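You operate a simulated robot arm through the tools that you are given. There is no shell and no other tool. Be economical: measure what you need, move in short steps, check, and stop when the job is done.

Carry out the task below with a simulated robot arm. There is one attempt and no reset: what you move stays moved.

Task
Scrub the crust off the drip plate and drain the basin.
Fine: basket into the basin, brush back in its cup; the drain stays open.

The check looks at the end state, three seconds after you hand in, the way a careful person would. Anything else that was tipped, shoved, dropped, spilled or broken makes it a failure.

Robot
A 6-joint arm with a two-finger parallel gripper, fixed in place. Base frame: the origin is at the foot of the arm, x ahead of it, y to its left, z up; the work surface is at about z = 2. Lengths are in mm, angles in rad, forces in N, time in s.
With the tool pointing down near the work surface it reaches from about 180 to 460 mm from the base axis. Its first joint turns from -1.222 to 1.222 rad. Payload 1.9 kg.
The tool frame sits at the grasp point between the pads (the TCP): z along the fingers, y along the line on which they close. The tips reach 23 mm beyond it. Largest opening 94 mm; finger width 38, thickness 10; the body of the gripper, 54 by 96 mm, starts 39 mm behind the TCP.
Orientation is told as [roll, pitch, yaw] about the base's x, y, z axes, in that order, counted from this pose: with the fingers straight down and closing along the base's y, the tool's x points along the base's -x, its y along +y and its z along -z.

Tools
- The arm moves only by the tool play_rows. Its argument "plan" is a list of rows, each an object of numbers (a shift or turn left out is 0, a gripper value left out holds the last): "x", "y", "z": the shift along the tool's x, y, z in mm; "wx", "wy", "wz": the turn, a rotation vector about the tool's x, y, z in degrees; "hand": the finger opening in mm, from 0 to 94. In form: [{"x": .., "y": .., "z": .., "wx": .., "wy": .., "wz": .., "hand": ..}, ...]. A call has 1 to 8 rows; each row is the pose to reach, as a shift and turn from the pose commanded when the call began, along the tool's axes at that moment. Each row takes 0.2 s and may step no farther than 50 mm and 0.15 rad from the row before; otherwise, or with a gripper value out of range, the whole call is refused. Where a pose cannot be reached the arm comes as near as it can. A force on the tool above 90 N (or 10 N above the force at the start of the call, whichever is more), or a blocked arm, ends the call early, and 0.2 s more pass. The fingers move at their own pace (about 108 mm/s each) and stop on an object; they squeeze with about 38 N. The grip force told is the motor's: it shows also when the fingers shut on nothing. Time passes only in rows, and 0.2 s behind the last, so rows that repeat a pose let the fingers close. The reply holds the time, the measured pose of the TCP, the force on the tool along the base axes, the opening and the grip force, in the units named above and with some noise.
- Cameras (640 x 400 px; columns grow to the right, rows downward): "scene" is fixed at [59.9, 349.9, 401.6]; the picture's right is [-0.42, -0.91, 0.00], its down [-0.81, 0.37, -0.46] and it looks along [0.42, -0.19, -0.89] (base axes); focal length 214 px, centre (320, 200). "wrist" rides on the gripper at [87, 16, -74] in the tool frame; the picture's right is [-0.18, 0.98, 0.00], its down [-0.58, -0.11, -0.81] and it looks along [-0.79, -0.15, 0.59] (tool axes); focal length 243 px, centre (320, 200). There is no depth. A picture from a camera that has moved, and an enlarged one, comes with that camera's place and axes in the base frame and with its lens. The place of the scene camera against the robot may be out by one fixed shift of up to 18 mm in any direction.
- get_image(camera): a new picture of that camera. The clock stands still meanwhile.
- inspect(camera, box): a new picture of the part [left, top, right, bottom] of that camera's present view, enlarged. The clock stands still meanwhile.
- finish_job(): hands the job in; it is judged then, once.

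Work in short steps. Places have to be worked out from the pictures, the camera data and where the tool is seen: move nearer, look again, correct. Check each grasp and each placing, and mend what went wrong. You have 120 turns and 76 pictures in all, those below and enlarged ones among them. Open the gripper and draw the arm clear of the work before you hand the job in, unless the task says otherwise; then end with one line.

The tools are called after ">>>" as a command line: name --argument value ..., lists and objects as JSON in quotes. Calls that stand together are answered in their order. play_rows: Moves the arm, as the interface text tells. Its arguments: {"type":"object","properties":{"plan":{"type":"array"}},"required":["plan"]} The other tools are called the same way: get_image (camera) takes a picture; inspect (camera, box) takes an enlarged picture of a part of a camera's view; finish_job () hands the job in.

At the start:

```text
time: 0.0
eef_pos: [288.7, 124.6, 371.2]
tcp_rot: [0.0, 0.0, -0.002]
contact_force: [0.1, -0.3, 0.2]
width: 93.8
gripper_force: 0.0
```

scene: 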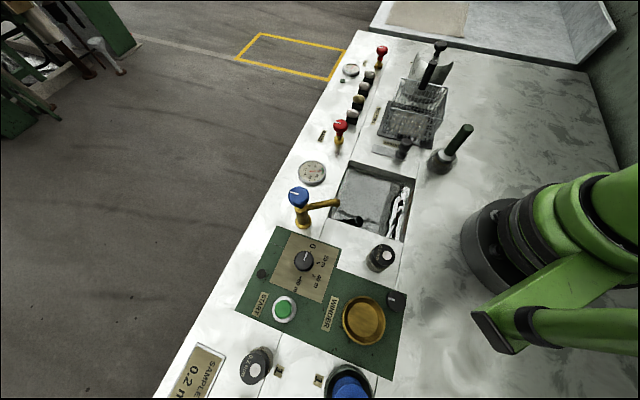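
wrist: 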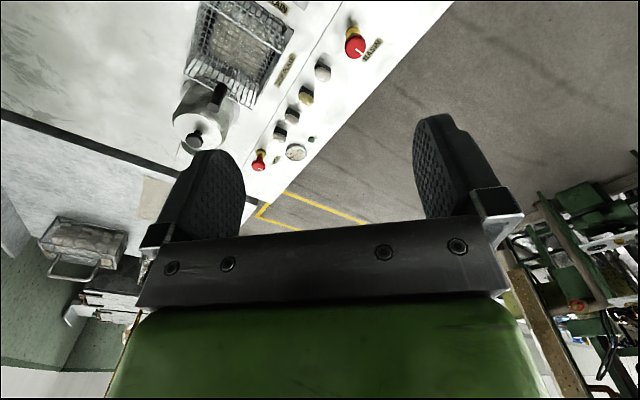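

The scene shows a basin, a basket on something, a brush in a cup, and knobs. I'll enlarge the key areas before moving.

>>> inspect --camera "scene" --box '[300, 30, 500, 170]'

>>> inspect --camera "scene" --box '[270, 130, 430, 280]'

>>> inspect --camera "wrist" --box '[140, 0, 400, 180]'

```text
2.86 times, centred on (400, 100) of scene
camera zoom: at [59.9, 349.9, 401.6], right [-0.42, -0.91, 0.0], down [-0.81, 0.37, -0.46], along [0.42, -0.19, -0.89], focal length 613 px, centre (91, 486)
```

zoom: 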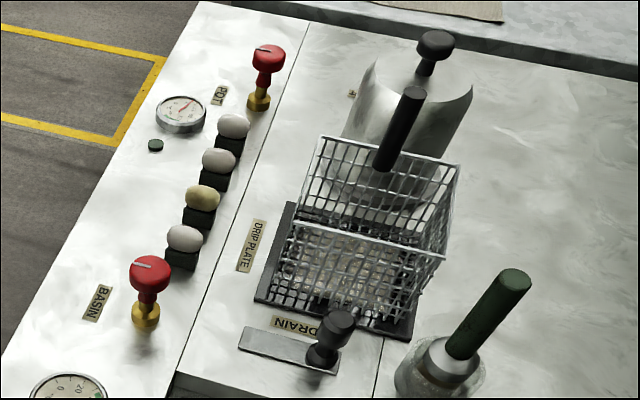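

```text
2.67 times, centred on (350, 205) of scene
camera zoom: at [59.9, 349.9, 401.6], right [-0.42, -0.91, 0.0], down [-0.81, 0.37, -0.46], along [0.42, -0.19, -0.89], focal length 572 px, centre (240, 187)
```

zoom: 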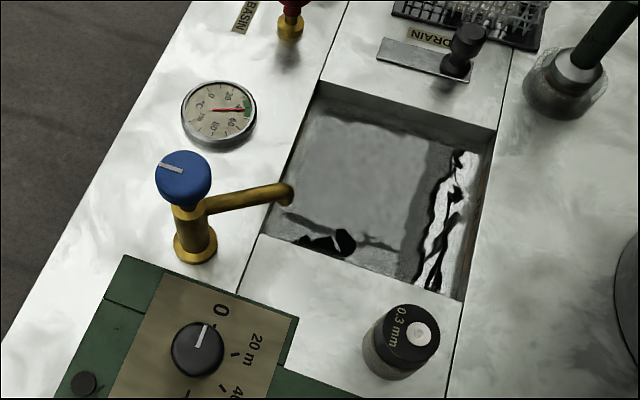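

```text
2.22 times, centred on (270, 90) of wrist
camera zoom: at [203.1, 138.4, 447.3], right [0.19, 0.98, 0.0], down [0.58, -0.11, 0.81], along [0.79, -0.15, -0.59], focal length 539 px, centre (431, 444)
```

zoom: 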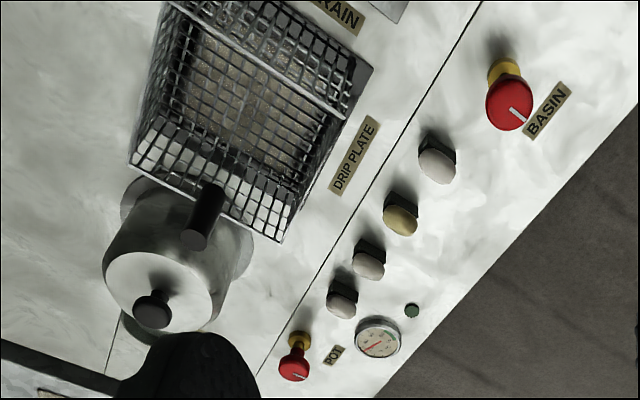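

The console is turned about 45° to the base. I judge the basin centre near (207,158), the drip plate near (354,-37) with the basket on it, the drain knob near (271,49) and the brush cup near (219,-18). I'll pitch the wrist camera down for a better view.

>>> play_rows --plan '[{"wy": 8, "y": -20}, {"wy": 16, "y": -45}, {"wy": 24, "y": -65}]'

>>> get_image --camera "wrist"

```text
time: 0.8
eef_pos: [287.8, 58.6, 368.5]
tcp_rot: [0.001, 0.417, -0.001]
contact_force: [-0.8, 1.3, 0.3]
width: 94.0
gripper_force: 0.1
out of reach, approached as far as the arm can: row 3
```

```text
70 pictures are left
camera wrist: at [238.6, 73.1, 473.1], right [0.17, 0.98, -0.07], down [0.86, -0.11, 0.5], along [0.49, -0.15, -0.86], focal length 243 px, centre (320, 200)
```

wrist: 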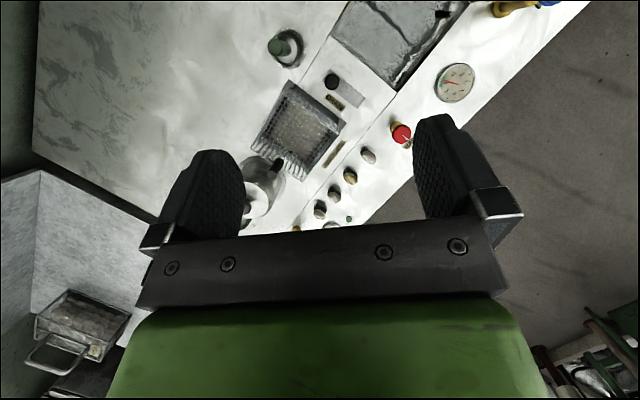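

The view is good. I'll enlarge the basket and drain area, then the basin.

>>> inspect --camera "wrist" --box '[230, 60, 380, 210]'

>>> inspect --camera "wrist" --box '[260, 0, 480, 120]'

```text
2.67 times, centred on (305, 135) of wrist
camera zoom: at [238.6, 73.1, 473.1], right [0.17, 0.98, -0.07], down [0.86, -0.11, 0.5], along [0.49, -0.15, -0.86], focal length 647 px, centre (360, 373)
```

zoom: 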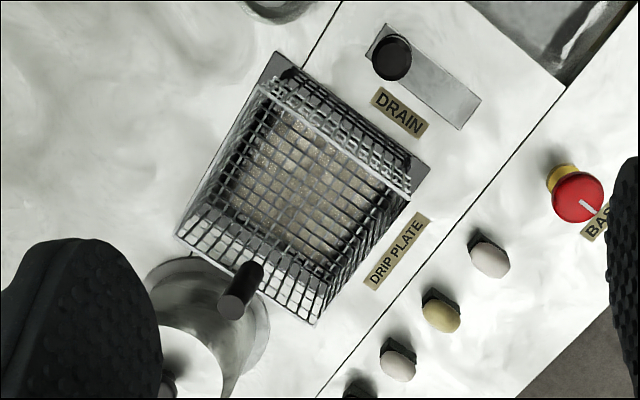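

```text
2.91 times, centred on (370, 60) of wrist
camera zoom: at [238.6, 73.1, 473.1], right [0.17, 0.98, -0.07], down [0.86, -0.11, 0.5], along [0.49, -0.15, -0.86], focal length 706 px, centre (174, 607)
```

zoom: 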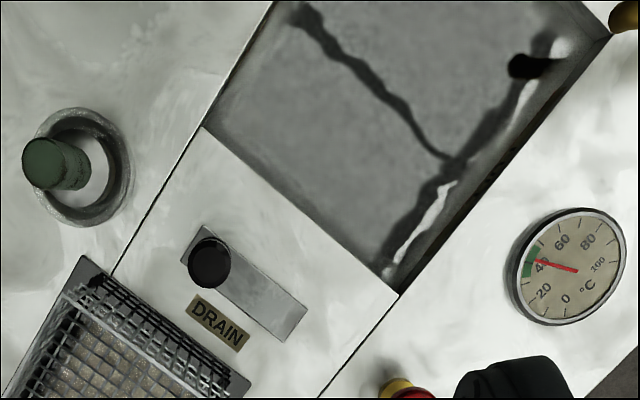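

The basin holds water and the drain knob sits at the robot-side end of its strip, at about (270,52), with the strip running toward (318,97). I'll level the tool, then yaw it to line up with the console.

>>> play_rows --plan '[{"wy": -8}, {"wy": -16}, {"wy": -23.9}]'

>>> play_rows --plan '[{"wz": 8, "z": 20}, {"wz": 16, "z": 40}, {"wz": 24, "z": 60}, {"wz": 32, "z": 80}, {"wz": 40, "z": 100}, {"wz": 47, "z": 120}]'

>>> get_image --camera "wrist"

>>> get_image --camera "scene"

```text
time: 1.6
eef_pos: [286.9, 59.5, 368.2]
tcp_rot: [0.003, -0.001, -0.004]
contact_force: [0.6, -0.2, 0.2]
width: 94.1
gripper_force: 0.0
```

```text
time: 3.0
eef_pos: [288.1, 58.1, 246.3]
tcp_rot: [0.0, -0.001, -0.823]
contact_force: [-0.1, 0.9, -0.8]
width: 94.1
gripper_force: 0.1
```

```text
67 pictures are left
camera wrist: at [241.0, 131.4, 323.0], right [0.85, 0.53, 0.0], down [0.32, -0.5, 0.81], along [0.43, -0.68, -0.59], focal length 243 px, centre (320, 200)
```

wrist: 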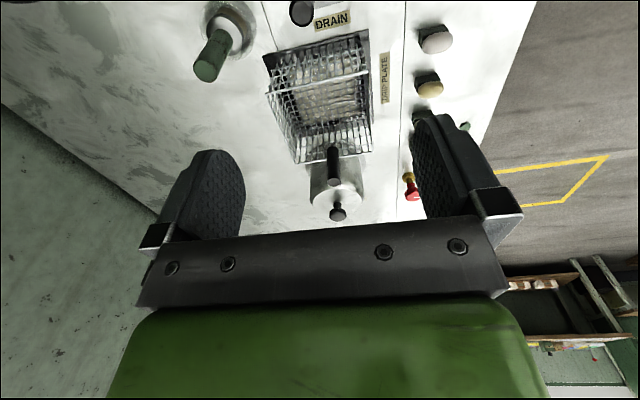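

```text
66 pictures are left
```

scene: 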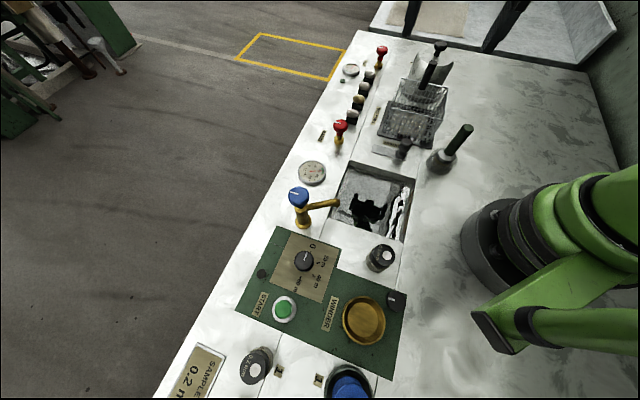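

The knob resolves again to about (269,54). I'll move above it and descend part way.

>>> play_rows --plan '[{"x": 10, "y": -16.7, "z": 45, "hand": 60}, {"x": 10, "y": -16.7, "z": 90}, {"x": 10, "y": -16.7, "z": 136}]'

>>> get_image --camera "wrist"

>>> inspect --camera "scene" --box '[330, 60, 490, 180]'

```text
time: 3.8
eef_pos: [270.0, 54.4, 108.6]
tcp_rot: [-0.001, 0.002, -0.824]
contact_force: [-0.1, 0.0, -0.1]
width: 60.0
gripper_force: 0.1
```

```text
65 pictures are left
camera wrist: at [222.7, 127.2, 185.4], right [0.85, 0.53, 0.0], down [0.32, -0.5, 0.81], along [0.43, -0.68, -0.59], focal length 243 px, centre (320, 200)
```

wrist: 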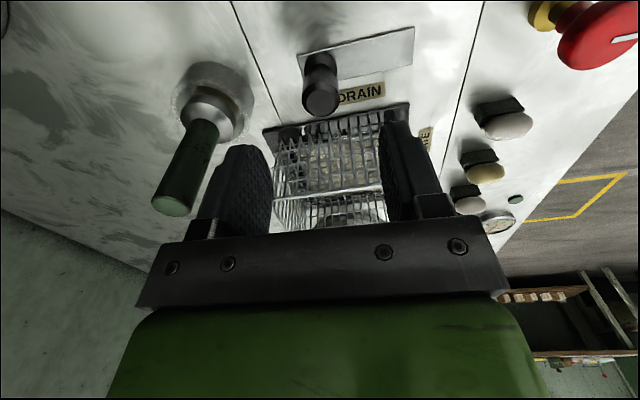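

```text
3.33 times, centred on (410, 120) of scene
camera zoom: at [59.9, 349.9, 401.6], right [-0.42, -0.91, 0.0], down [-0.81, 0.37, -0.46], along [0.42, -0.19, -0.89], focal length 715 px, centre (20, 467)
```

zoom: 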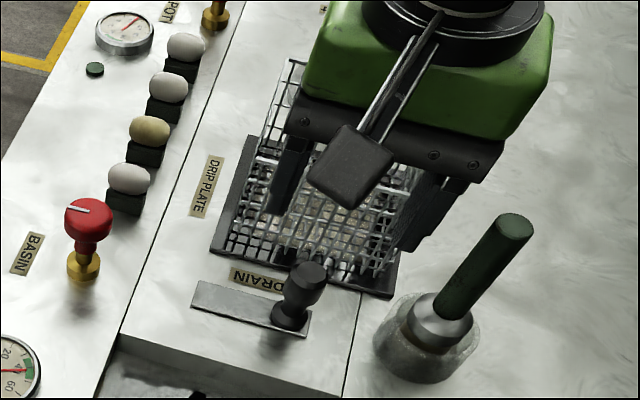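

The knob refines to about (266.5,56.3), about 42 tall. I'll centre on it and go down to grip.

>>> play_rows --plan '[{"x": 3.9, "y": -1.2, "z": 30}, {"x": 3.9, "y": -1.2, "z": 55}, {"x": 3.9, "y": -1.2, "z": 74}, {"x": 3.9, "y": -1.2, "z": 74, "hand": 10}, {"x": 3.9, "y": -1.2, "z": 74, "hand": 10}]'

>>> get_image --camera "wrist"

```text
time: 5.0
eef_pos: [266.8, 58.2, 37.6]
tcp_rot: [0.007, -0.004, -0.817]
contact_force: [22.6, 30.8, -24.1]
width: 23.7
gripper_force: 45.2
```

```text
63 pictures are left
camera wrist: at [219.0, 131.0, 112.9], right [0.84, 0.54, 0.01], down [0.31, -0.5, 0.81], along [0.44, -0.68, -0.59], focal length 243 px, centre (320, 200)
```

wrist: 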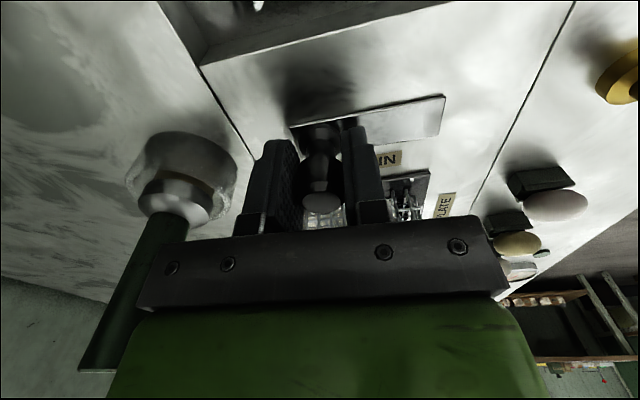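

The knob is gripped (23.7 mm). I'll slide it along the strip toward the front, easing the downward push a little.

>>> play_rows --plan '[{"y": 6, "z": -3}, {"y": 12, "z": -3}, {"y": 18, "z": -3}, {"y": 24, "z": -3}]'

>>> get_image --camera "wrist"

```text
time: 6.0
eef_pos: [278.5, 73.0, 40.1]
tcp_rot: [-0.003, 0.004, -0.824]
contact_force: [-7.1, 5.7, -24.4]
width: 23.5
gripper_force: 45.3
```

```text
62 pictures are left
camera wrist: at [233.6, 146.1, 116.3], right [0.85, 0.53, -0.01], down [0.32, -0.5, 0.8], along [0.43, -0.68, -0.59], focal length 243 px, centre (320, 200)
```

wrist: 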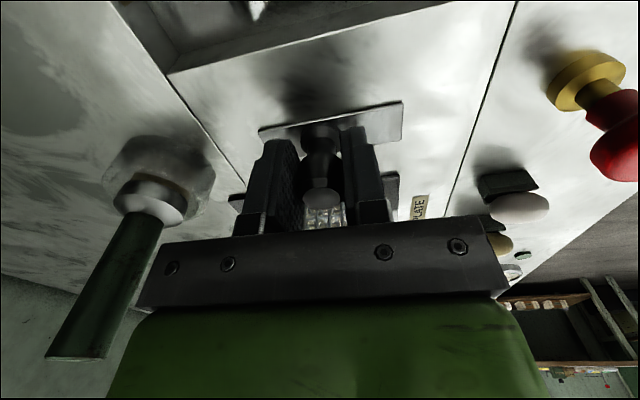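

The knob slides freely along the strip. I'll continue toward the other end.

>>> play_rows --plan '[{"y": 6}, {"y": 12}, {"y": 18}, {"y": 24}, {"y": 30}, {"y": 36}]'

>>> get_image --camera "wrist"

>>> inspect --camera "scene" --box '[300, 100, 460, 250]'

```text
time: 7.0
eef_pos: [290.4, 82.9, 39.4]
tcp_rot: [-0.029, 0.016, -0.837]
contact_force: [-3.5, -7.0, 6.4]
width: 23.2
gripper_force: 44.5
stopped in row 5: the force on the tool passed its limit (the readings are from after the stop); the commanded pose is now the measured one
```

```text
61 pictures are left
camera wrist: at [247.6, 157.8, 116.9], right [0.85, 0.52, -0.03], down [0.34, -0.5, 0.8], along [0.4, -0.69, -0.6], focal length 243 px, centre (320, 200)
```

wrist: 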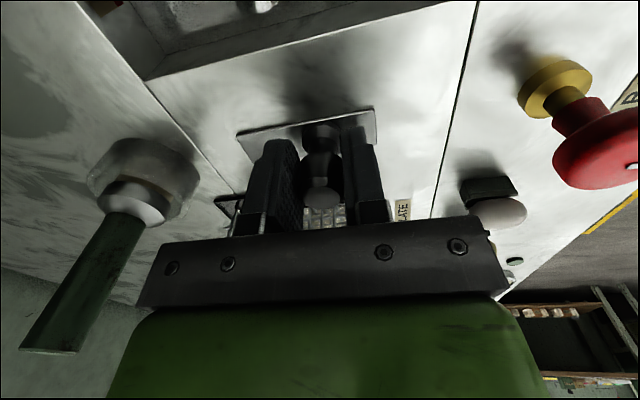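

```text
2.67 times, centred on (380, 175) of scene
camera zoom: at [59.9, 349.9, 401.6], right [-0.42, -0.91, 0.0], down [-0.81, 0.37, -0.46], along [0.42, -0.19, -0.89], focal length 572 px, centre (160, 267)
```

zoom: 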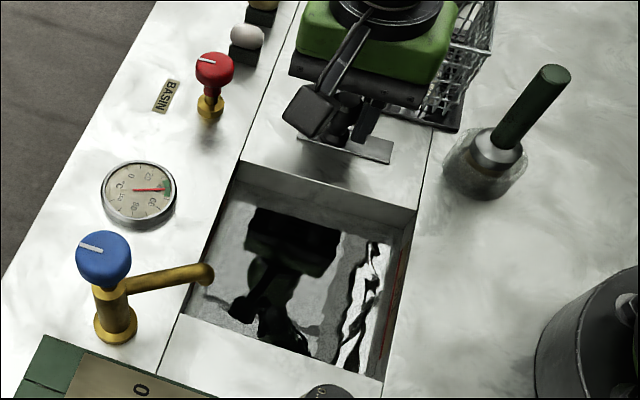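

Water is dropping and the knob seems to have reached its stop. I'll give one small extra push to confirm.

>>> play_rows --plan '[{"y": 4}, {"y": 8}]'

```text
time: 7.6
eef_pos: [294.0, 87.8, 38.7]
tcp_rot: [-0.04, 0.018, -0.838]
contact_force: [-24.3, -51.4, -1.5]
width: 33.3
gripper_force: 26.2
```

The fingers slid on the knob (opening 33), so it is at its stop. I'll release, straighten and rise.

>>> play_rows --plan '[{"y": -2, "hand": 70}, {"y": -2, "wx": 2, "hand": 70}, {"y": -2, "z": -40, "wx": 2}, {"y": -2, "z": -85, "wx": 2}]'

>>> get_image --camera "wrist"

>>> inspect --camera "scene" --box '[300, 100, 460, 250]'

```text
time: 8.6
eef_pos: [298.9, 89.0, 125.3]
tcp_rot: [-0.063, 0.014, -0.834]
contact_force: [0.6, 0.2, 0.2]
width: 69.9
gripper_force: 0.0
```

```text
59 pictures are left
camera wrist: at [257.3, 165.4, 201.3], right [0.85, 0.52, -0.06], down [0.36, -0.48, 0.8], along [0.39, -0.71, -0.59], focal length 243 px, centre (320, 200)
```

wrist: 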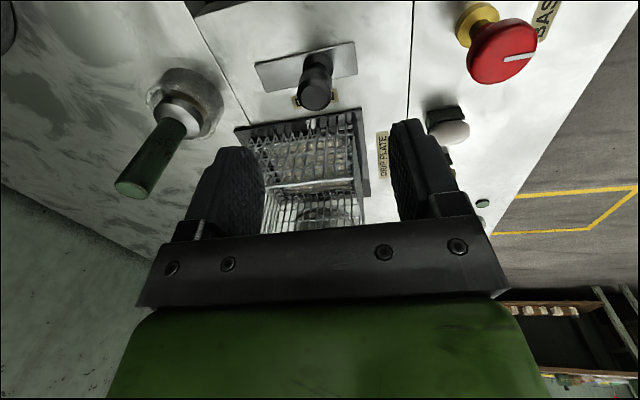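

```text
2.67 times, centred on (380, 175) of scene
camera zoom: at [59.9, 349.9, 401.6], right [-0.42, -0.91, 0.0], down [-0.81, 0.37, -0.46], along [0.42, -0.19, -0.89], focal length 572 px, centre (160, 267)
```

zoom: 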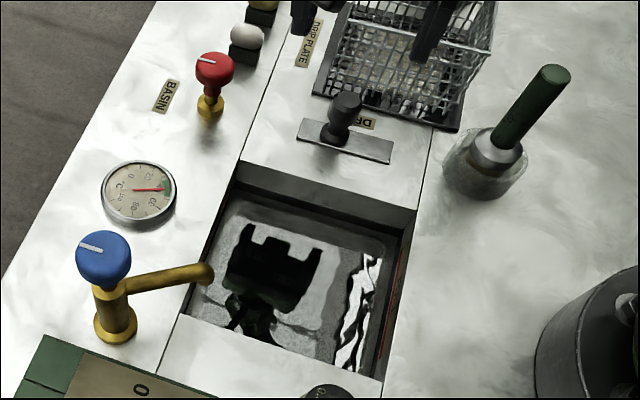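

The knob sits against its stop and the water level is falling. Next is the basket: I judge its post handle near (389,-66) with the tip around z 105. I'll rise, level the tool and move over for a closer look.

>>> play_rows --plan '[{"wx": -3.6, "wy": -0.8, "z": -40}, {"wx": -3.6, "wy": -0.8, "z": -75}]'

>>> play_rows --plan '[{"x": -35, "y": -10}, {"x": -70, "y": -20}, {"x": -105, "y": -30}, {"x": -142, "y": -40}]'

>>> get_image --camera "wrist"

>>> inspect --camera "scene" --box '[330, 20, 490, 140]'

```text
time: 9.2
eef_pos: [302.5, 92.0, 201.0]
tcp_rot: [0.0, 0.001, -0.834]
contact_force: [0.4, -0.3, -1.0]
width: 69.7
gripper_force: 0.0
```

```text
time: 10.2
eef_pos: [368.9, -43.2, 202.3]
tcp_rot: [0.0, 0.001, -0.835]
contact_force: [0.2, 0.7, 0.3]
width: 70.1
gripper_force: 0.1
```

```text
57 pictures are left
camera wrist: at [321.4, 30.6, 278.4], right [0.85, 0.52, 0.0], down [0.31, -0.5, 0.81], along [0.42, -0.69, -0.59], focal length 243 px, centre (320, 200)
```

wrist: 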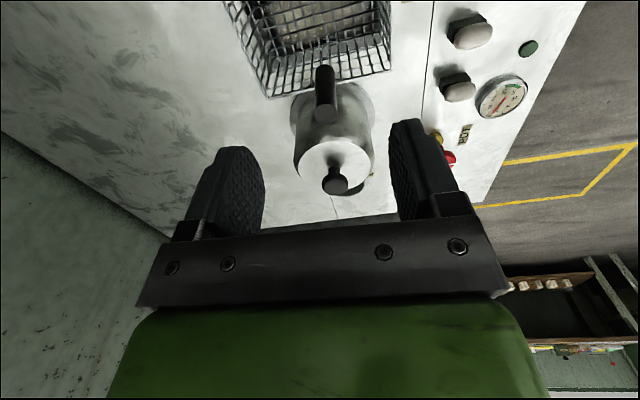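

```text
3.33 times, centred on (410, 80) of scene
camera zoom: at [59.9, 349.9, 401.6], right [-0.42, -0.91, 0.0], down [-0.81, 0.37, -0.46], along [0.42, -0.19, -0.89], focal length 715 px, centre (20, 600)
```

zoom: 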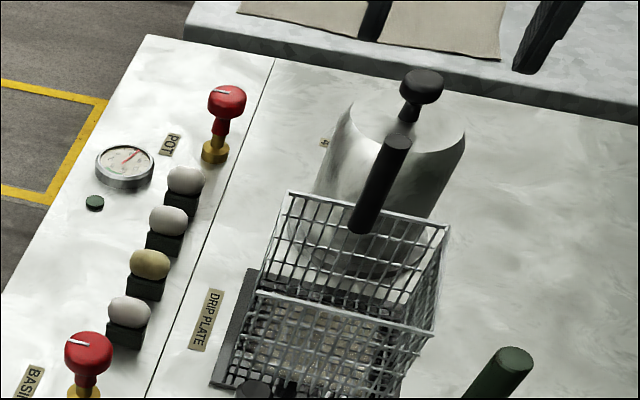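

Combining views, the handle is vertical at about (373,-48), from the rim at z≈84 up to z≈138. I'll move over it, stopping just above to check.

>>> play_rows --plan '[{"x": -6.4, "y": -0.4, "z": 20, "hand": 50}, {"x": -6.4, "y": -0.4, "z": 34}]'

>>> get_image --camera "wrist"

>>> inspect --camera "scene" --box '[330, 20, 490, 140]'

```text
time: 10.8
eef_pos: [371.0, -46.5, 166.9]
tcp_rot: [0.001, -0.001, -0.833]
contact_force: [0.3, -0.8, -0.7]
width: 50.0
gripper_force: 0.0
```

```text
55 pictures are left
camera wrist: at [325.3, 27.1, 241.9], right [0.85, 0.52, 0.0], down [0.31, -0.5, 0.81], along [0.42, -0.69, -0.59], focal length 243 px, centre (320, 200)
```

wrist: 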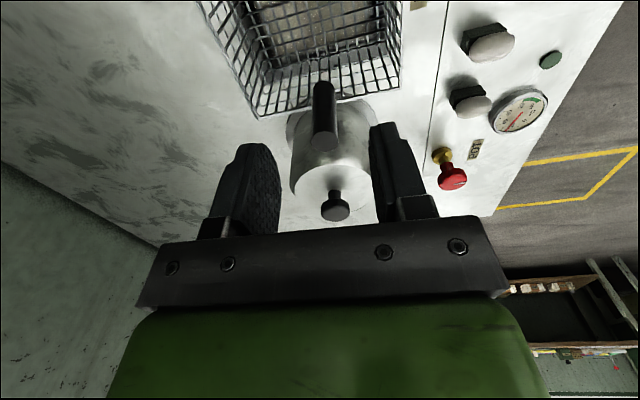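

```text
3.33 times, centred on (410, 80) of scene
camera zoom: at [59.9, 349.9, 401.6], right [-0.42, -0.91, 0.0], down [-0.81, 0.37, -0.46], along [0.42, -0.19, -0.89], focal length 715 px, centre (20, 600)
```

zoom: 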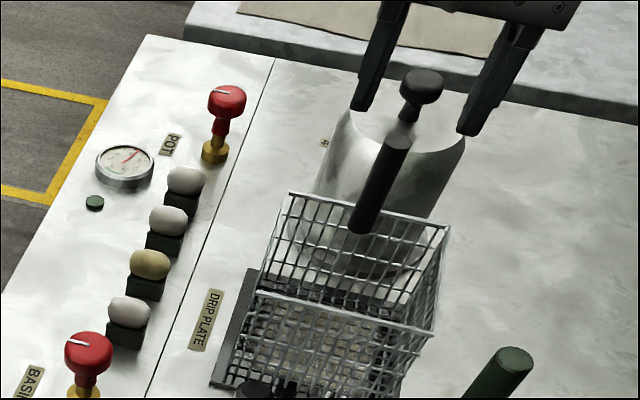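

The wrist view puts the handle under the TCP (about 3 mm toward the front); the scene view, through its fixed offset, suggests slightly nearer. Either way it falls between the open fingers, so I'll lower to z≈120 with a small correction and recheck.

>>> play_rows --plan '[{"x": 3, "y": 4, "z": 20}, {"x": 3, "y": 4, "z": 35}, {"x": 3, "y": 4, "z": 46}]'

>>> get_image --camera "wrist"

>>> inspect --camera "scene" --box '[330, 20, 490, 140]'

```text
time: 11.6
eef_pos: [372.5, -42.4, 119.3]
tcp_rot: [-0.001, 0.0, -0.834]
contact_force: [0.4, 0.0, 0.2]
width: 49.9
gripper_force: 0.1
```

```text
53 pictures are left
camera wrist: at [326.7, 31.9, 195.9], right [0.85, 0.52, 0.0], down [0.31, -0.5, 0.81], along [0.42, -0.69, -0.59], focal length 243 px, centre (320, 200)
```

wrist: 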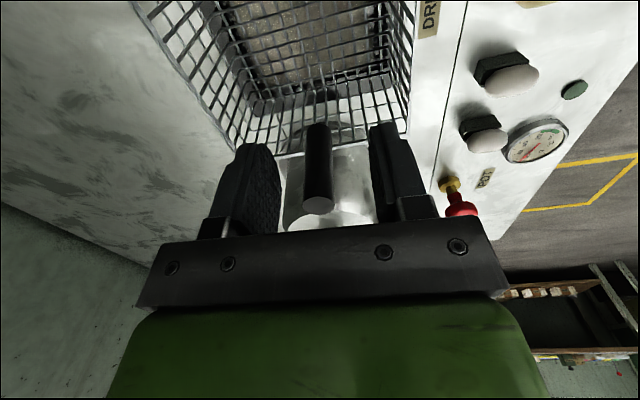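

```text
3.33 times, centred on (410, 80) of scene
camera zoom: at [59.9, 349.9, 401.6], right [-0.42, -0.91, 0.0], down [-0.81, 0.37, -0.46], along [0.42, -0.19, -0.89], focal length 715 px, centre (20, 600)
```

zoom: 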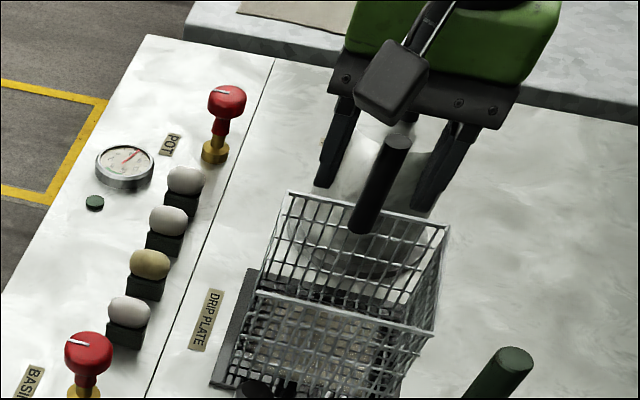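

The handle is centred between the fingers, with its tip at z≈131 and the rim at about 72. I'll go down a little further and grip.

>>> play_rows --plan '[{"x": -3, "y": -1, "z": 12}, {"x": -3, "y": -1, "z": 12, "hand": 0}, {"x": -3, "y": -1, "z": 12, "hand": 0}, {"x": -3, "y": -1, "z": 12, "hand": 0}]'

>>> get_image --camera "wrist"

```text
time: 12.6
eef_pos: [374.6, -44.4, 108.9]
tcp_rot: [0.0, -0.001, -0.835]
contact_force: [0.1, 0.0, -1.4]
width: 16.2
gripper_force: 38.0
```

```text
51 pictures are left
camera wrist: at [328.9, 29.4, 184.0], right [0.85, 0.52, 0.0], down [0.31, -0.5, 0.81], along [0.42, -0.69, -0.59], focal length 243 px, centre (320, 200)
```

wrist: 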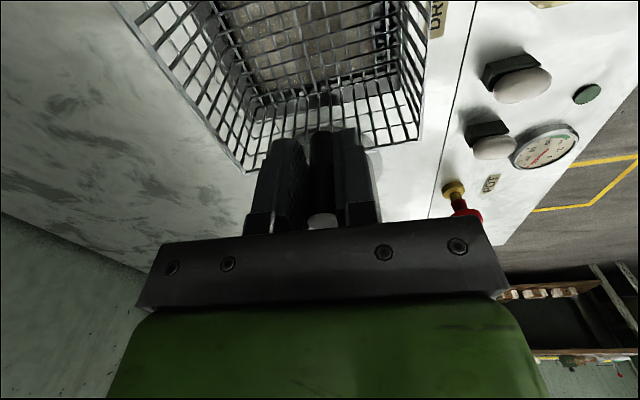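

Gripped at 16 mm with almost no side force. I'll lift slowly and check the tilt.

>>> play_rows --plan '[{"z": -8}, {"z": -16}, {"z": -28}, {"z": -45}]'

>>> get_image --camera "scene"

>>> get_image --camera "wrist"

```text
time: 13.6
eef_pos: [374.7, -43.5, 151.9]
tcp_rot: [-0.001, 0.002, -0.834]
contact_force: [-0.2, 1.7, -0.1]
width: 16.4
gripper_force: 37.6
```

```text
50 pictures are left
```

scene: 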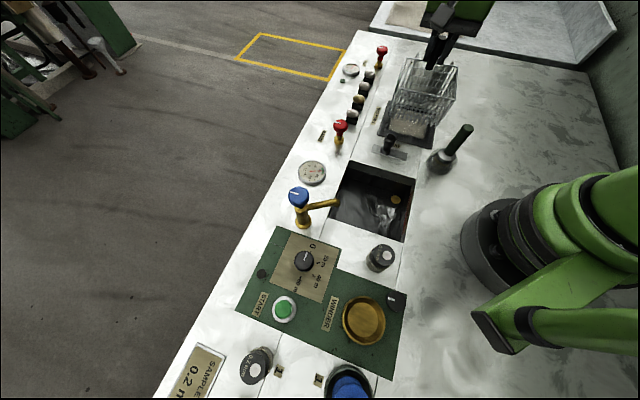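

```text
49 pictures are left
camera wrist: at [329.3, 29.4, 228.9], right [0.85, 0.52, 0.0], down [0.31, -0.5, 0.81], along [0.42, -0.69, -0.59], focal length 243 px, centre (320, 200)
```

wrist: 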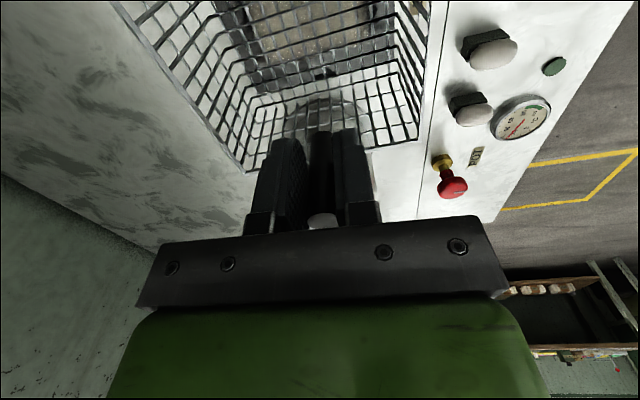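

The basket is lifted and level. I'll look into the draining basin for its depth and clear space.

>>> inspect --camera "scene" --box '[300, 130, 440, 250]'

>>> inspect --camera "scene" --box '[350, 40, 490, 160]'

```text
3.33 times, centred on (370, 190) of scene
camera zoom: at [59.9, 349.9, 401.6], right [-0.42, -0.91, 0.0], down [-0.81, 0.37, -0.46], along [0.42, -0.19, -0.89], focal length 715 px, centre (153, 233)
```

zoom: 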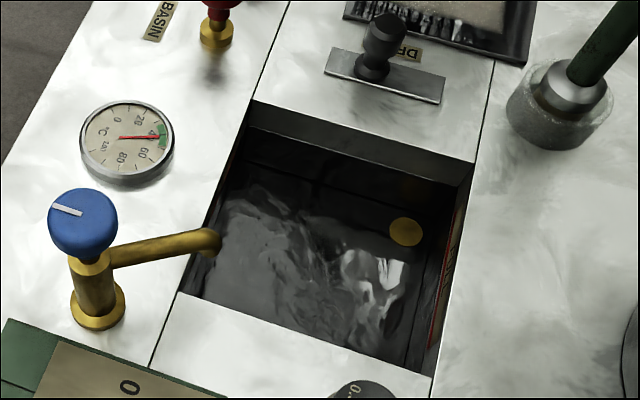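

```text
3.33 times, centred on (420, 100) of scene
camera zoom: at [59.9, 349.9, 401.6], right [-0.42, -0.91, 0.0], down [-0.81, 0.37, -0.46], along [0.42, -0.19, -0.89], focal length 715 px, centre (-13, 533)
```

zoom: 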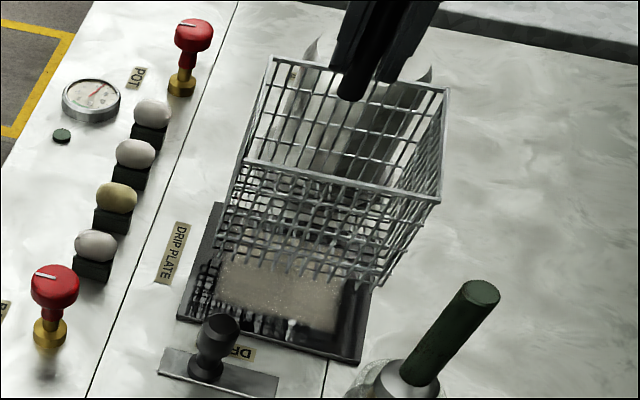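

The basket rim is about 82 tall and 110 wide, its centre ~43 mm nearer than the handle. With the scene camera offset corrected, the basin centre is near (199,173), so the handle should go to about (226,139). I'll lift, then carry over.

>>> play_rows --plan '[{"z": -30}, {"z": -58}, {"x": 36, "y": 2, "z": -58}, {"x": 76, "y": 4, "z": -58}, {"x": 116, "y": 6, "z": -58}, {"x": 156, "y": 8, "z": -58}, {"x": 196, "y": 10, "z": -58}, {"x": 235, "y": 12.8, "z": -58}]'

>>> get_image --camera "scene"

>>> get_image --camera "wrist"

```text
time: 15.4
eef_pos: [223.9, 140.8, 209.4]
tcp_rot: [0.001, 0.0, -0.836]
contact_force: [0.0, -0.4, -0.9]
width: 16.4
gripper_force: 38.5
```

```text
46 pictures are left
```

scene: 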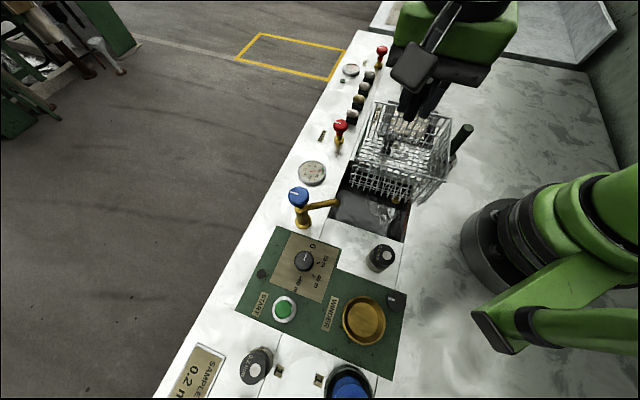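

```text
45 pictures are left
camera wrist: at [178.4, 214.5, 285.4], right [0.85, 0.52, 0.0], down [0.31, -0.5, 0.81], along [0.42, -0.69, -0.59], focal length 243 px, centre (320, 200)
```

wrist: 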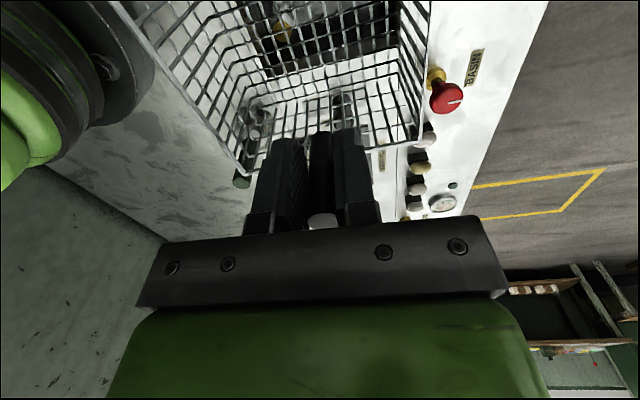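

I'll lower until the basket bottom is just above the surface, then check alignment.

>>> play_rows --plan '[{"z": 30}, {"z": 60}, {"z": 75}]'

>>> inspect --camera "scene" --box '[300, 110, 460, 250]'

>>> inspect --camera "wrist" --box '[100, 0, 460, 220]'

```text
time: 16.2
eef_pos: [225.7, 138.4, 135.5]
tcp_rot: [0.001, 0.001, -0.834]
contact_force: [0.7, -0.8, -1.3]
width: 16.4
gripper_force: 38.4
```

```text
2.86 times, centred on (380, 180) of scene
camera zoom: at [59.9, 349.9, 401.6], right [-0.42, -0.91, 0.0], down [-0.81, 0.37, -0.46], along [0.42, -0.19, -0.89], focal length 613 px, centre (149, 257)
```

zoom: 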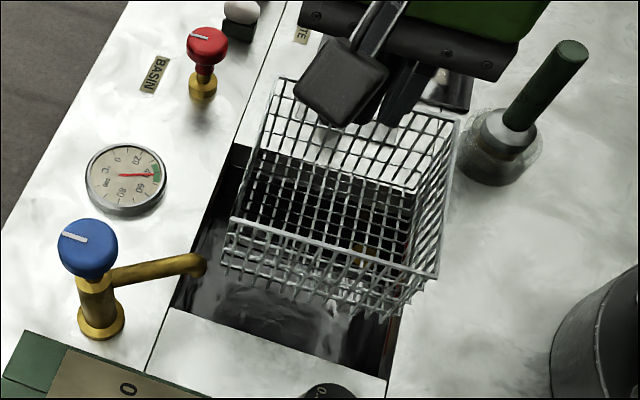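

```text
1.78 times, centred on (280, 110) of wrist
camera zoom: at [180.2, 212.1, 211.7], right [0.85, 0.52, 0.0], down [0.31, -0.5, 0.81], along [0.42, -0.69, -0.59], focal length 431 px, centre (391, 360)
```

zoom: 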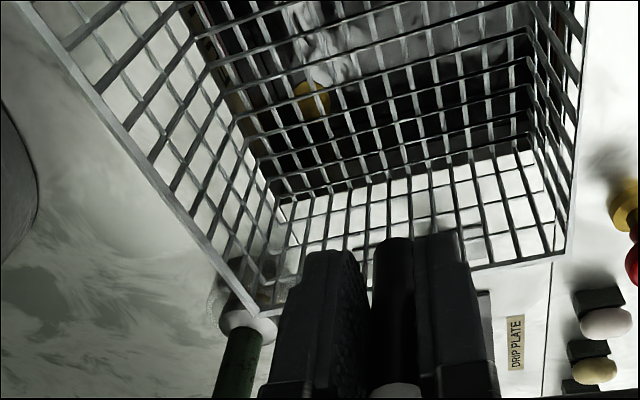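

Alignment looks good: about 20 mm of clearance all round and the spout is clear. I'll lower into the basin in steps.

>>> play_rows --plan '[{"z": 12}, {"z": 24}, {"z": 36}, {"z": 48}, {"z": 56}, {"z": 62}]'

>>> inspect --camera "scene" --box '[300, 110, 460, 250]'

```text
time: 17.6
eef_pos: [227.0, 138.7, 72.9]
tcp_rot: [-0.001, 0.0, -0.834]
contact_force: [0.5, -0.3, -1.6]
width: 16.3
gripper_force: 37.8
```

```text
2.86 times, centred on (380, 180) of scene
camera zoom: at [59.9, 349.9, 401.6], right [-0.42, -0.91, 0.0], down [-0.81, 0.37, -0.46], along [0.42, -0.19, -0.89], focal length 613 px, centre (149, 257)
```

zoom: 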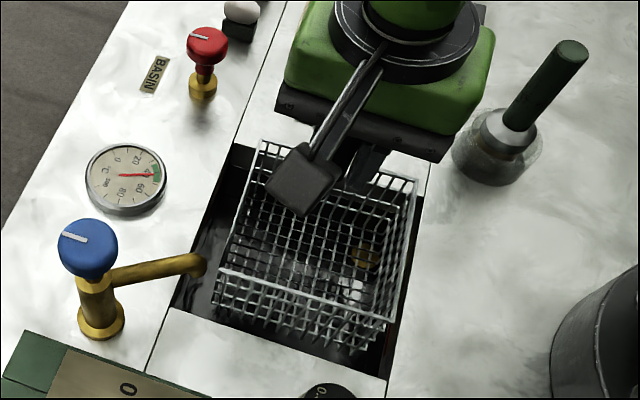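

It is going in cleanly. I'll continue in smaller steps until it touches the floor.

>>> play_rows --plan '[{"z": 6}, {"z": 12}, {"z": 18}, {"z": 24}]'

```text
time: 18.6
eef_pos: [225.5, 140.1, 49.4]
tcp_rot: [0.0, 0.001, -0.833]
contact_force: [-0.2, -0.6, -0.9]
width: 16.5
gripper_force: 37.8
```

>>> inspect --camera "scene" --box '[300, 110, 460, 250]'

>>> get_image --camera "wrist"

```text
2.86 times, centred on (380, 180) of scene
camera zoom: at [59.9, 349.9, 401.6], right [-0.42, -0.91, 0.0], down [-0.81, 0.37, -0.46], along [0.42, -0.19, -0.89], focal length 613 px, centre (149, 257)
```

zoom: 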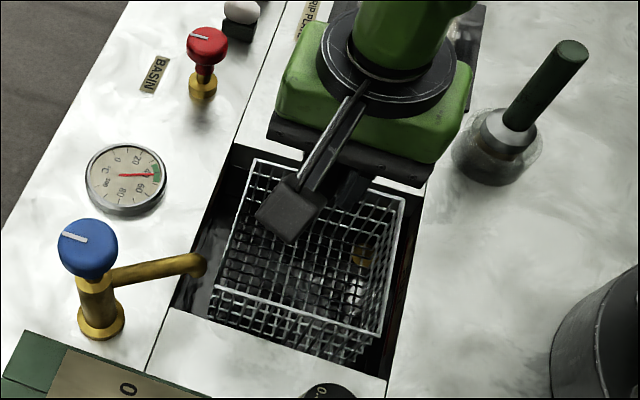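

```text
40 pictures are left
camera wrist: at [180.1, 213.0, 125.9], right [0.85, 0.52, 0.0], down [0.31, -0.5, 0.81], along [0.42, -0.69, -0.59], focal length 243 px, centre (320, 200)
```

wrist: 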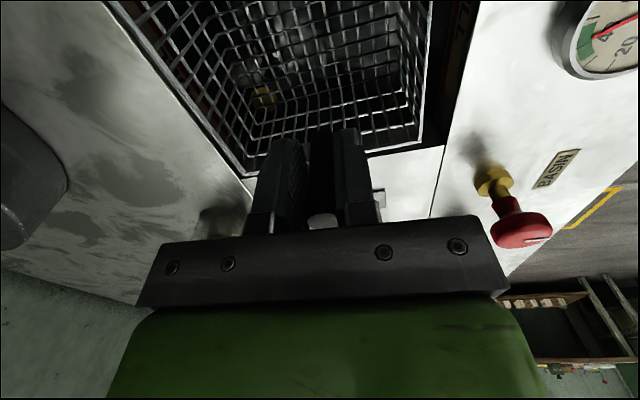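

No contact yet; the gap on the robot side is a little smaller, so I'll nudge 3 mm forward and continue down.

>>> play_rows --plan '[{"y": 3, "z": 5}, {"y": 3, "z": 10}, {"y": 3, "z": 15}, {"y": 3, "z": 20}]'

>>> inspect --camera "scene" --box '[300, 110, 460, 250]'

```text
time: 19.6
eef_pos: [229.8, 140.2, 29.0]
tcp_rot: [0.001, 0.0, -0.835]
contact_force: [0.6, -0.8, -1.0]
width: 16.3
gripper_force: 37.9
```

```text
2.86 times, centred on (380, 180) of scene
camera zoom: at [59.9, 349.9, 401.6], right [-0.42, -0.91, 0.0], down [-0.81, 0.37, -0.46], along [0.42, -0.19, -0.89], focal length 613 px, centre (149, 257)
```

zoom: 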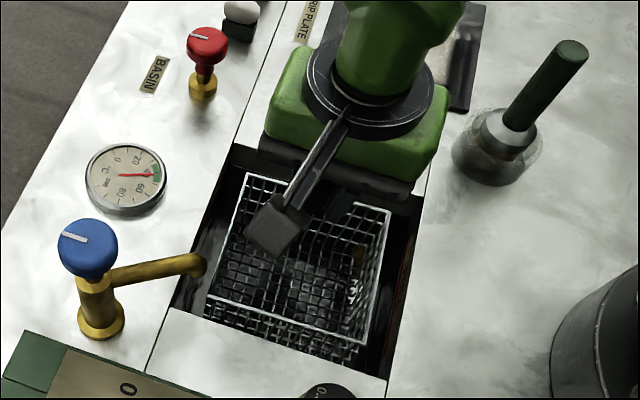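

>>> play_rows --plan '[{"z": 4}, {"z": 8}, {"z": 12}]'

```text
time: 20.5
eef_pos: [229.5, 140.6, 19.8]
tcp_rot: [0.005, 0.001, -0.837]
contact_force: [-3.0, -2.9, 23.2]
width: 16.6
gripper_force: 38.0
stopped in row 3: the force on the tool passed its limit (the readings are from after the stop); the commanded pose is now the measured one
```

The basket has landed on the floor (23 N). I'll release and rise straight up.

>>> play_rows --plan '[{"z": 0, "hand": 40}, {"z": 0, "hand": 40}, {"z": -25}, {"z": -60}, {"z": -100}]'

>>> inspect --camera "scene" --box '[300, 90, 460, 250]'

>>> get_image --camera "wrist"

```text
time: 21.7
eef_pos: [228.3, 140.7, 119.5]
tcp_rot: [0.002, 0.0, -0.834]
contact_force: [0.2, -0.5, 0.2]
width: 40.0
gripper_force: 0.1
```

```text
2.50 times, centred on (380, 170) of scene
camera zoom: at [59.9, 349.9, 401.6], right [-0.42, -0.91, 0.0], down [-0.81, 0.37, -0.46], along [0.42, -0.19, -0.89], focal length 536 px, centre (170, 275)
```

zoom: 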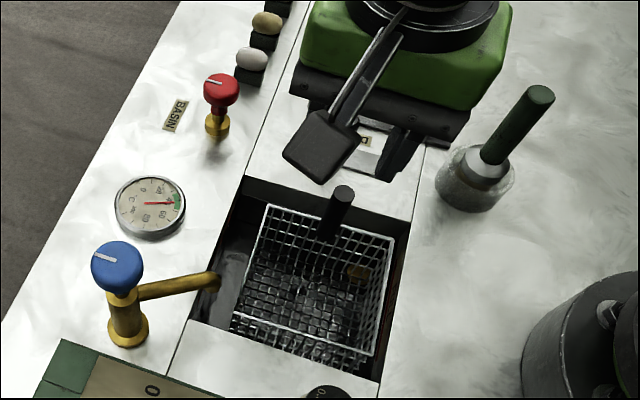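

```text
37 pictures are left
camera wrist: at [182.1, 214.5, 195.6], right [0.85, 0.52, 0.0], down [0.31, -0.51, 0.81], along [0.42, -0.69, -0.59], focal length 243 px, centre (320, 200)
```

wrist: 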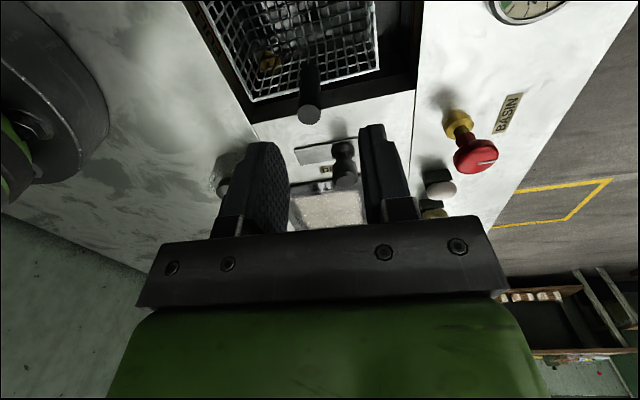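

The basket is sitting squarely in the basin and the drain is open. Next is the brush near (210,-3): I'll rise and move for a closer view of it.

>>> play_rows --plan '[{"z": -40}, {"z": -75, "x": -10, "y": -15}, {"z": -75, "x": -30, "y": -45}, {"z": -75, "x": -48, "y": -68}, {"z": -75, "x": -63, "y": -88}]'

>>> get_image --camera "wrist"

>>> inspect --camera "scene" --box '[350, 60, 510, 180]'

```text
time: 22.9
eef_pos: [205.2, 34.6, 195.2]
tcp_rot: [0.004, 0.001, -0.834]
contact_force: [-0.2, -0.4, 0.3]
width: 40.0
gripper_force: 0.0
```

```text
36 pictures are left
camera wrist: at [158.9, 107.5, 270.8], right [0.85, 0.52, 0.0], down [0.31, -0.51, 0.81], along [0.42, -0.69, -0.59], focal length 243 px, centre (320, 200)
```

wrist: 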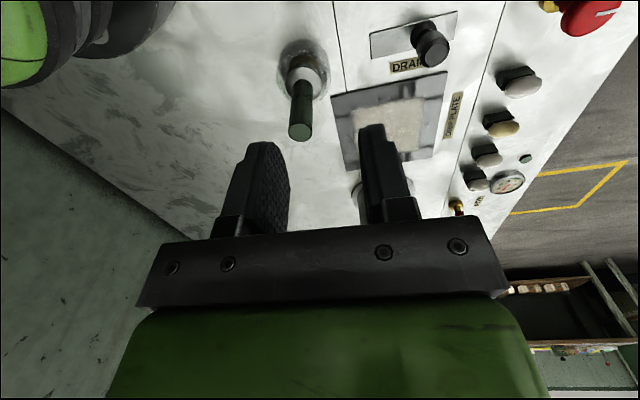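

```text
3.33 times, centred on (430, 120) of scene
camera zoom: at [59.9, 349.9, 401.6], right [-0.42, -0.91, 0.0], down [-0.81, 0.37, -0.46], along [0.42, -0.19, -0.89], focal length 715 px, centre (-47, 467)
```

zoom: 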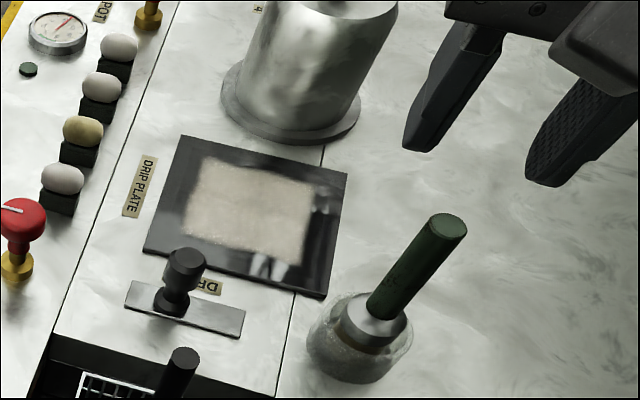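

The brush handle tip is at about (212,-14,105), nearly vertical, about 22 mm across. I'll move over it and stop just above to verify.

>>> play_rows --plan '[{"x": -19, "y": -14, "z": 10, "hand": 56}, {"x": -38, "y": -27, "z": 45}]'

>>> get_image --camera "wrist"

```text
time: 23.5
eef_pos: [210.1, -12.5, 149.2]
tcp_rot: [0.003, 0.0, -0.835]
contact_force: [0.5, 0.4, -0.8]
width: 56.1
gripper_force: 0.0
```

```text
34 pictures are left
camera wrist: at [164.7, 61.1, 224.9], right [0.85, 0.52, 0.0], down [0.31, -0.51, 0.81], along [0.42, -0.69, -0.59], focal length 243 px, centre (320, 200)
```

wrist: 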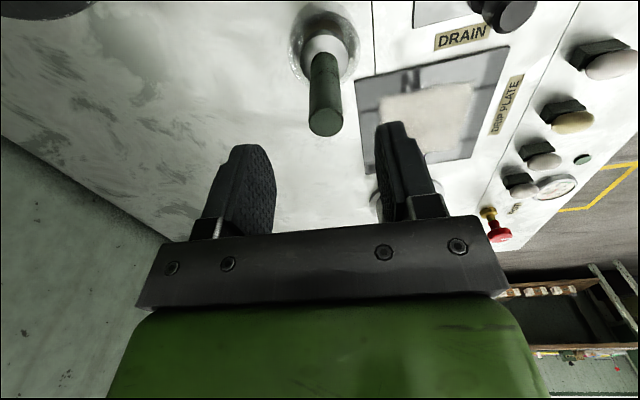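

The tip is on the tool axis, about 3 mm to the front side. I'll descend and grip near z=84.

>>> play_rows --plan '[{"y": 3, "z": 25}, {"y": 3, "z": 45}, {"y": 3, "z": 65}, {"y": 3, "z": 65, "hand": 5}, {"y": 3, "z": 65, "hand": 5}, {"y": 3, "z": 65, "hand": 5}]'

>>> inspect --camera "scene" --box '[370, 80, 530, 200]'

```text
time: 24.9
eef_pos: [214.9, -10.0, 84.7]
tcp_rot: [0.0, -0.001, -0.836]
contact_force: [0.1, 0.9, 0.0]
width: 19.0
gripper_force: 37.9
```

```text
3.33 times, centred on (450, 140) of scene
camera zoom: at [59.9, 349.9, 401.6], right [-0.42, -0.91, 0.0], down [-0.81, 0.37, -0.46], along [0.42, -0.19, -0.89], focal length 715 px, centre (-113, 400)
```

zoom: 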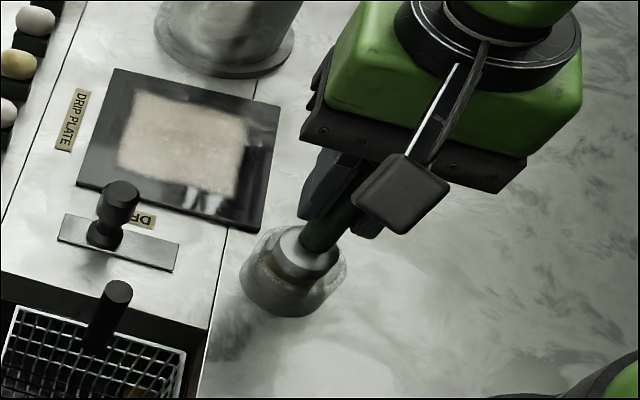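

Gripped at 19 mm; the cup pose to return to is TCP (215,-10,84.7). I'll lift straight up.

>>> play_rows --plan '[{"z": -10}, {"z": -25}, {"z": -45}, {"z": -70}, {"z": -95}]'

>>> get_image --camera "wrist"

>>> inspect --camera "scene" --box '[370, 60, 530, 180]'

```text
time: 26.1
eef_pos: [213.4, -10.2, 178.0]
tcp_rot: [0.005, 0.0, -0.833]
contact_force: [0.0, 0.9, -0.9]
width: 18.8
gripper_force: 37.8
```

```text
32 pictures are left
camera wrist: at [167.9, 64.0, 255.1], right [0.85, 0.52, 0.0], down [0.31, -0.51, 0.81], along [0.42, -0.69, -0.59], focal length 243 px, centre (320, 200)
```

wrist: 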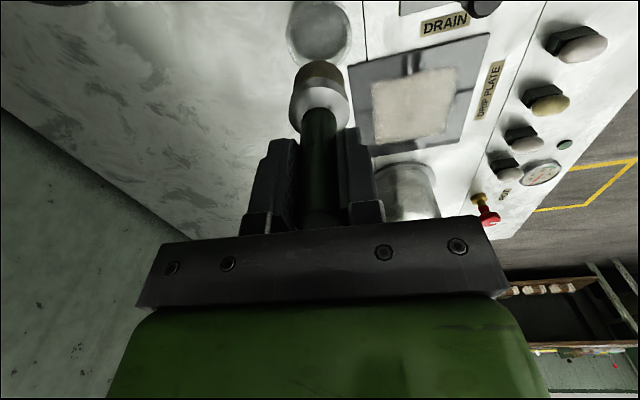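

```text
3.33 times, centred on (450, 120) of scene
camera zoom: at [59.9, 349.9, 401.6], right [-0.42, -0.91, 0.0], down [-0.81, 0.37, -0.46], along [0.42, -0.19, -0.89], focal length 715 px, centre (-113, 467)
```

zoom: 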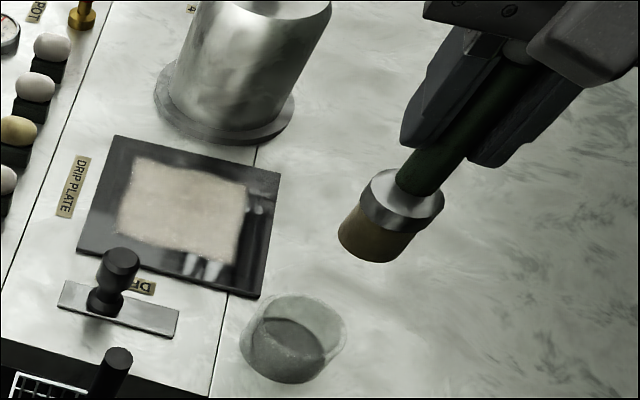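

The brush is held and the cup is empty and upright. The crust is about 82 mm square, centred near (341,-20). I'll carry the brush over it and lower part way.

>>> play_rows --plan '[{"x": -31, "y": 29}, {"x": -62, "y": 58}, {"x": -93, "y": 88}, {"x": -93, "y": 88, "z": 30}, {"x": -93, "y": 88, "z": 60}]'

>>> get_image --camera "wrist"

>>> inspect --camera "scene" --box '[330, 40, 490, 160]'

```text
time: 27.3
eef_pos: [340.9, -19.3, 117.8]
tcp_rot: [0.001, 0.001, -0.833]
contact_force: [-0.4, -0.2, -1.5]
width: 19.6
gripper_force: 37.7
```

```text
30 pictures are left
camera wrist: at [294.3, 53.8, 195.1], right [0.85, 0.52, 0.0], down [0.31, -0.51, 0.81], along [0.42, -0.69, -0.59], focal length 243 px, centre (320, 200)
```

wrist: 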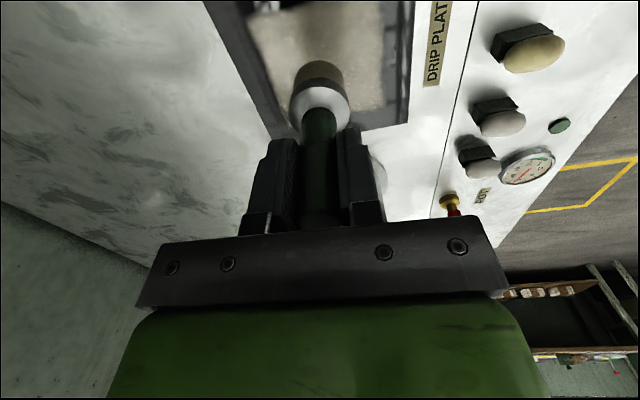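

```text
3.33 times, centred on (410, 100) of scene
camera zoom: at [59.9, 349.9, 401.6], right [-0.42, -0.91, 0.0], down [-0.81, 0.37, -0.46], along [0.42, -0.19, -0.89], focal length 715 px, centre (20, 533)
```

zoom: 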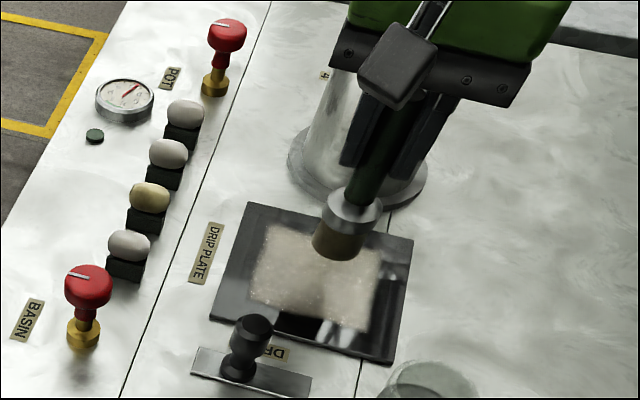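

The brush should land close to the crust centre. I'll lower until the bristles touch.

>>> play_rows --plan '[{"z": 15}, {"z": 25}, {"z": 29}, {"z": 32}, {"z": 35}]'

```text
time: 28.5
eef_pos: [341.4, -18.5, 85.2]
tcp_rot: [0.004, 0.0, -0.834]
contact_force: [-0.3, 0.5, -1.0]
width: 19.2
gripper_force: 38.1
```

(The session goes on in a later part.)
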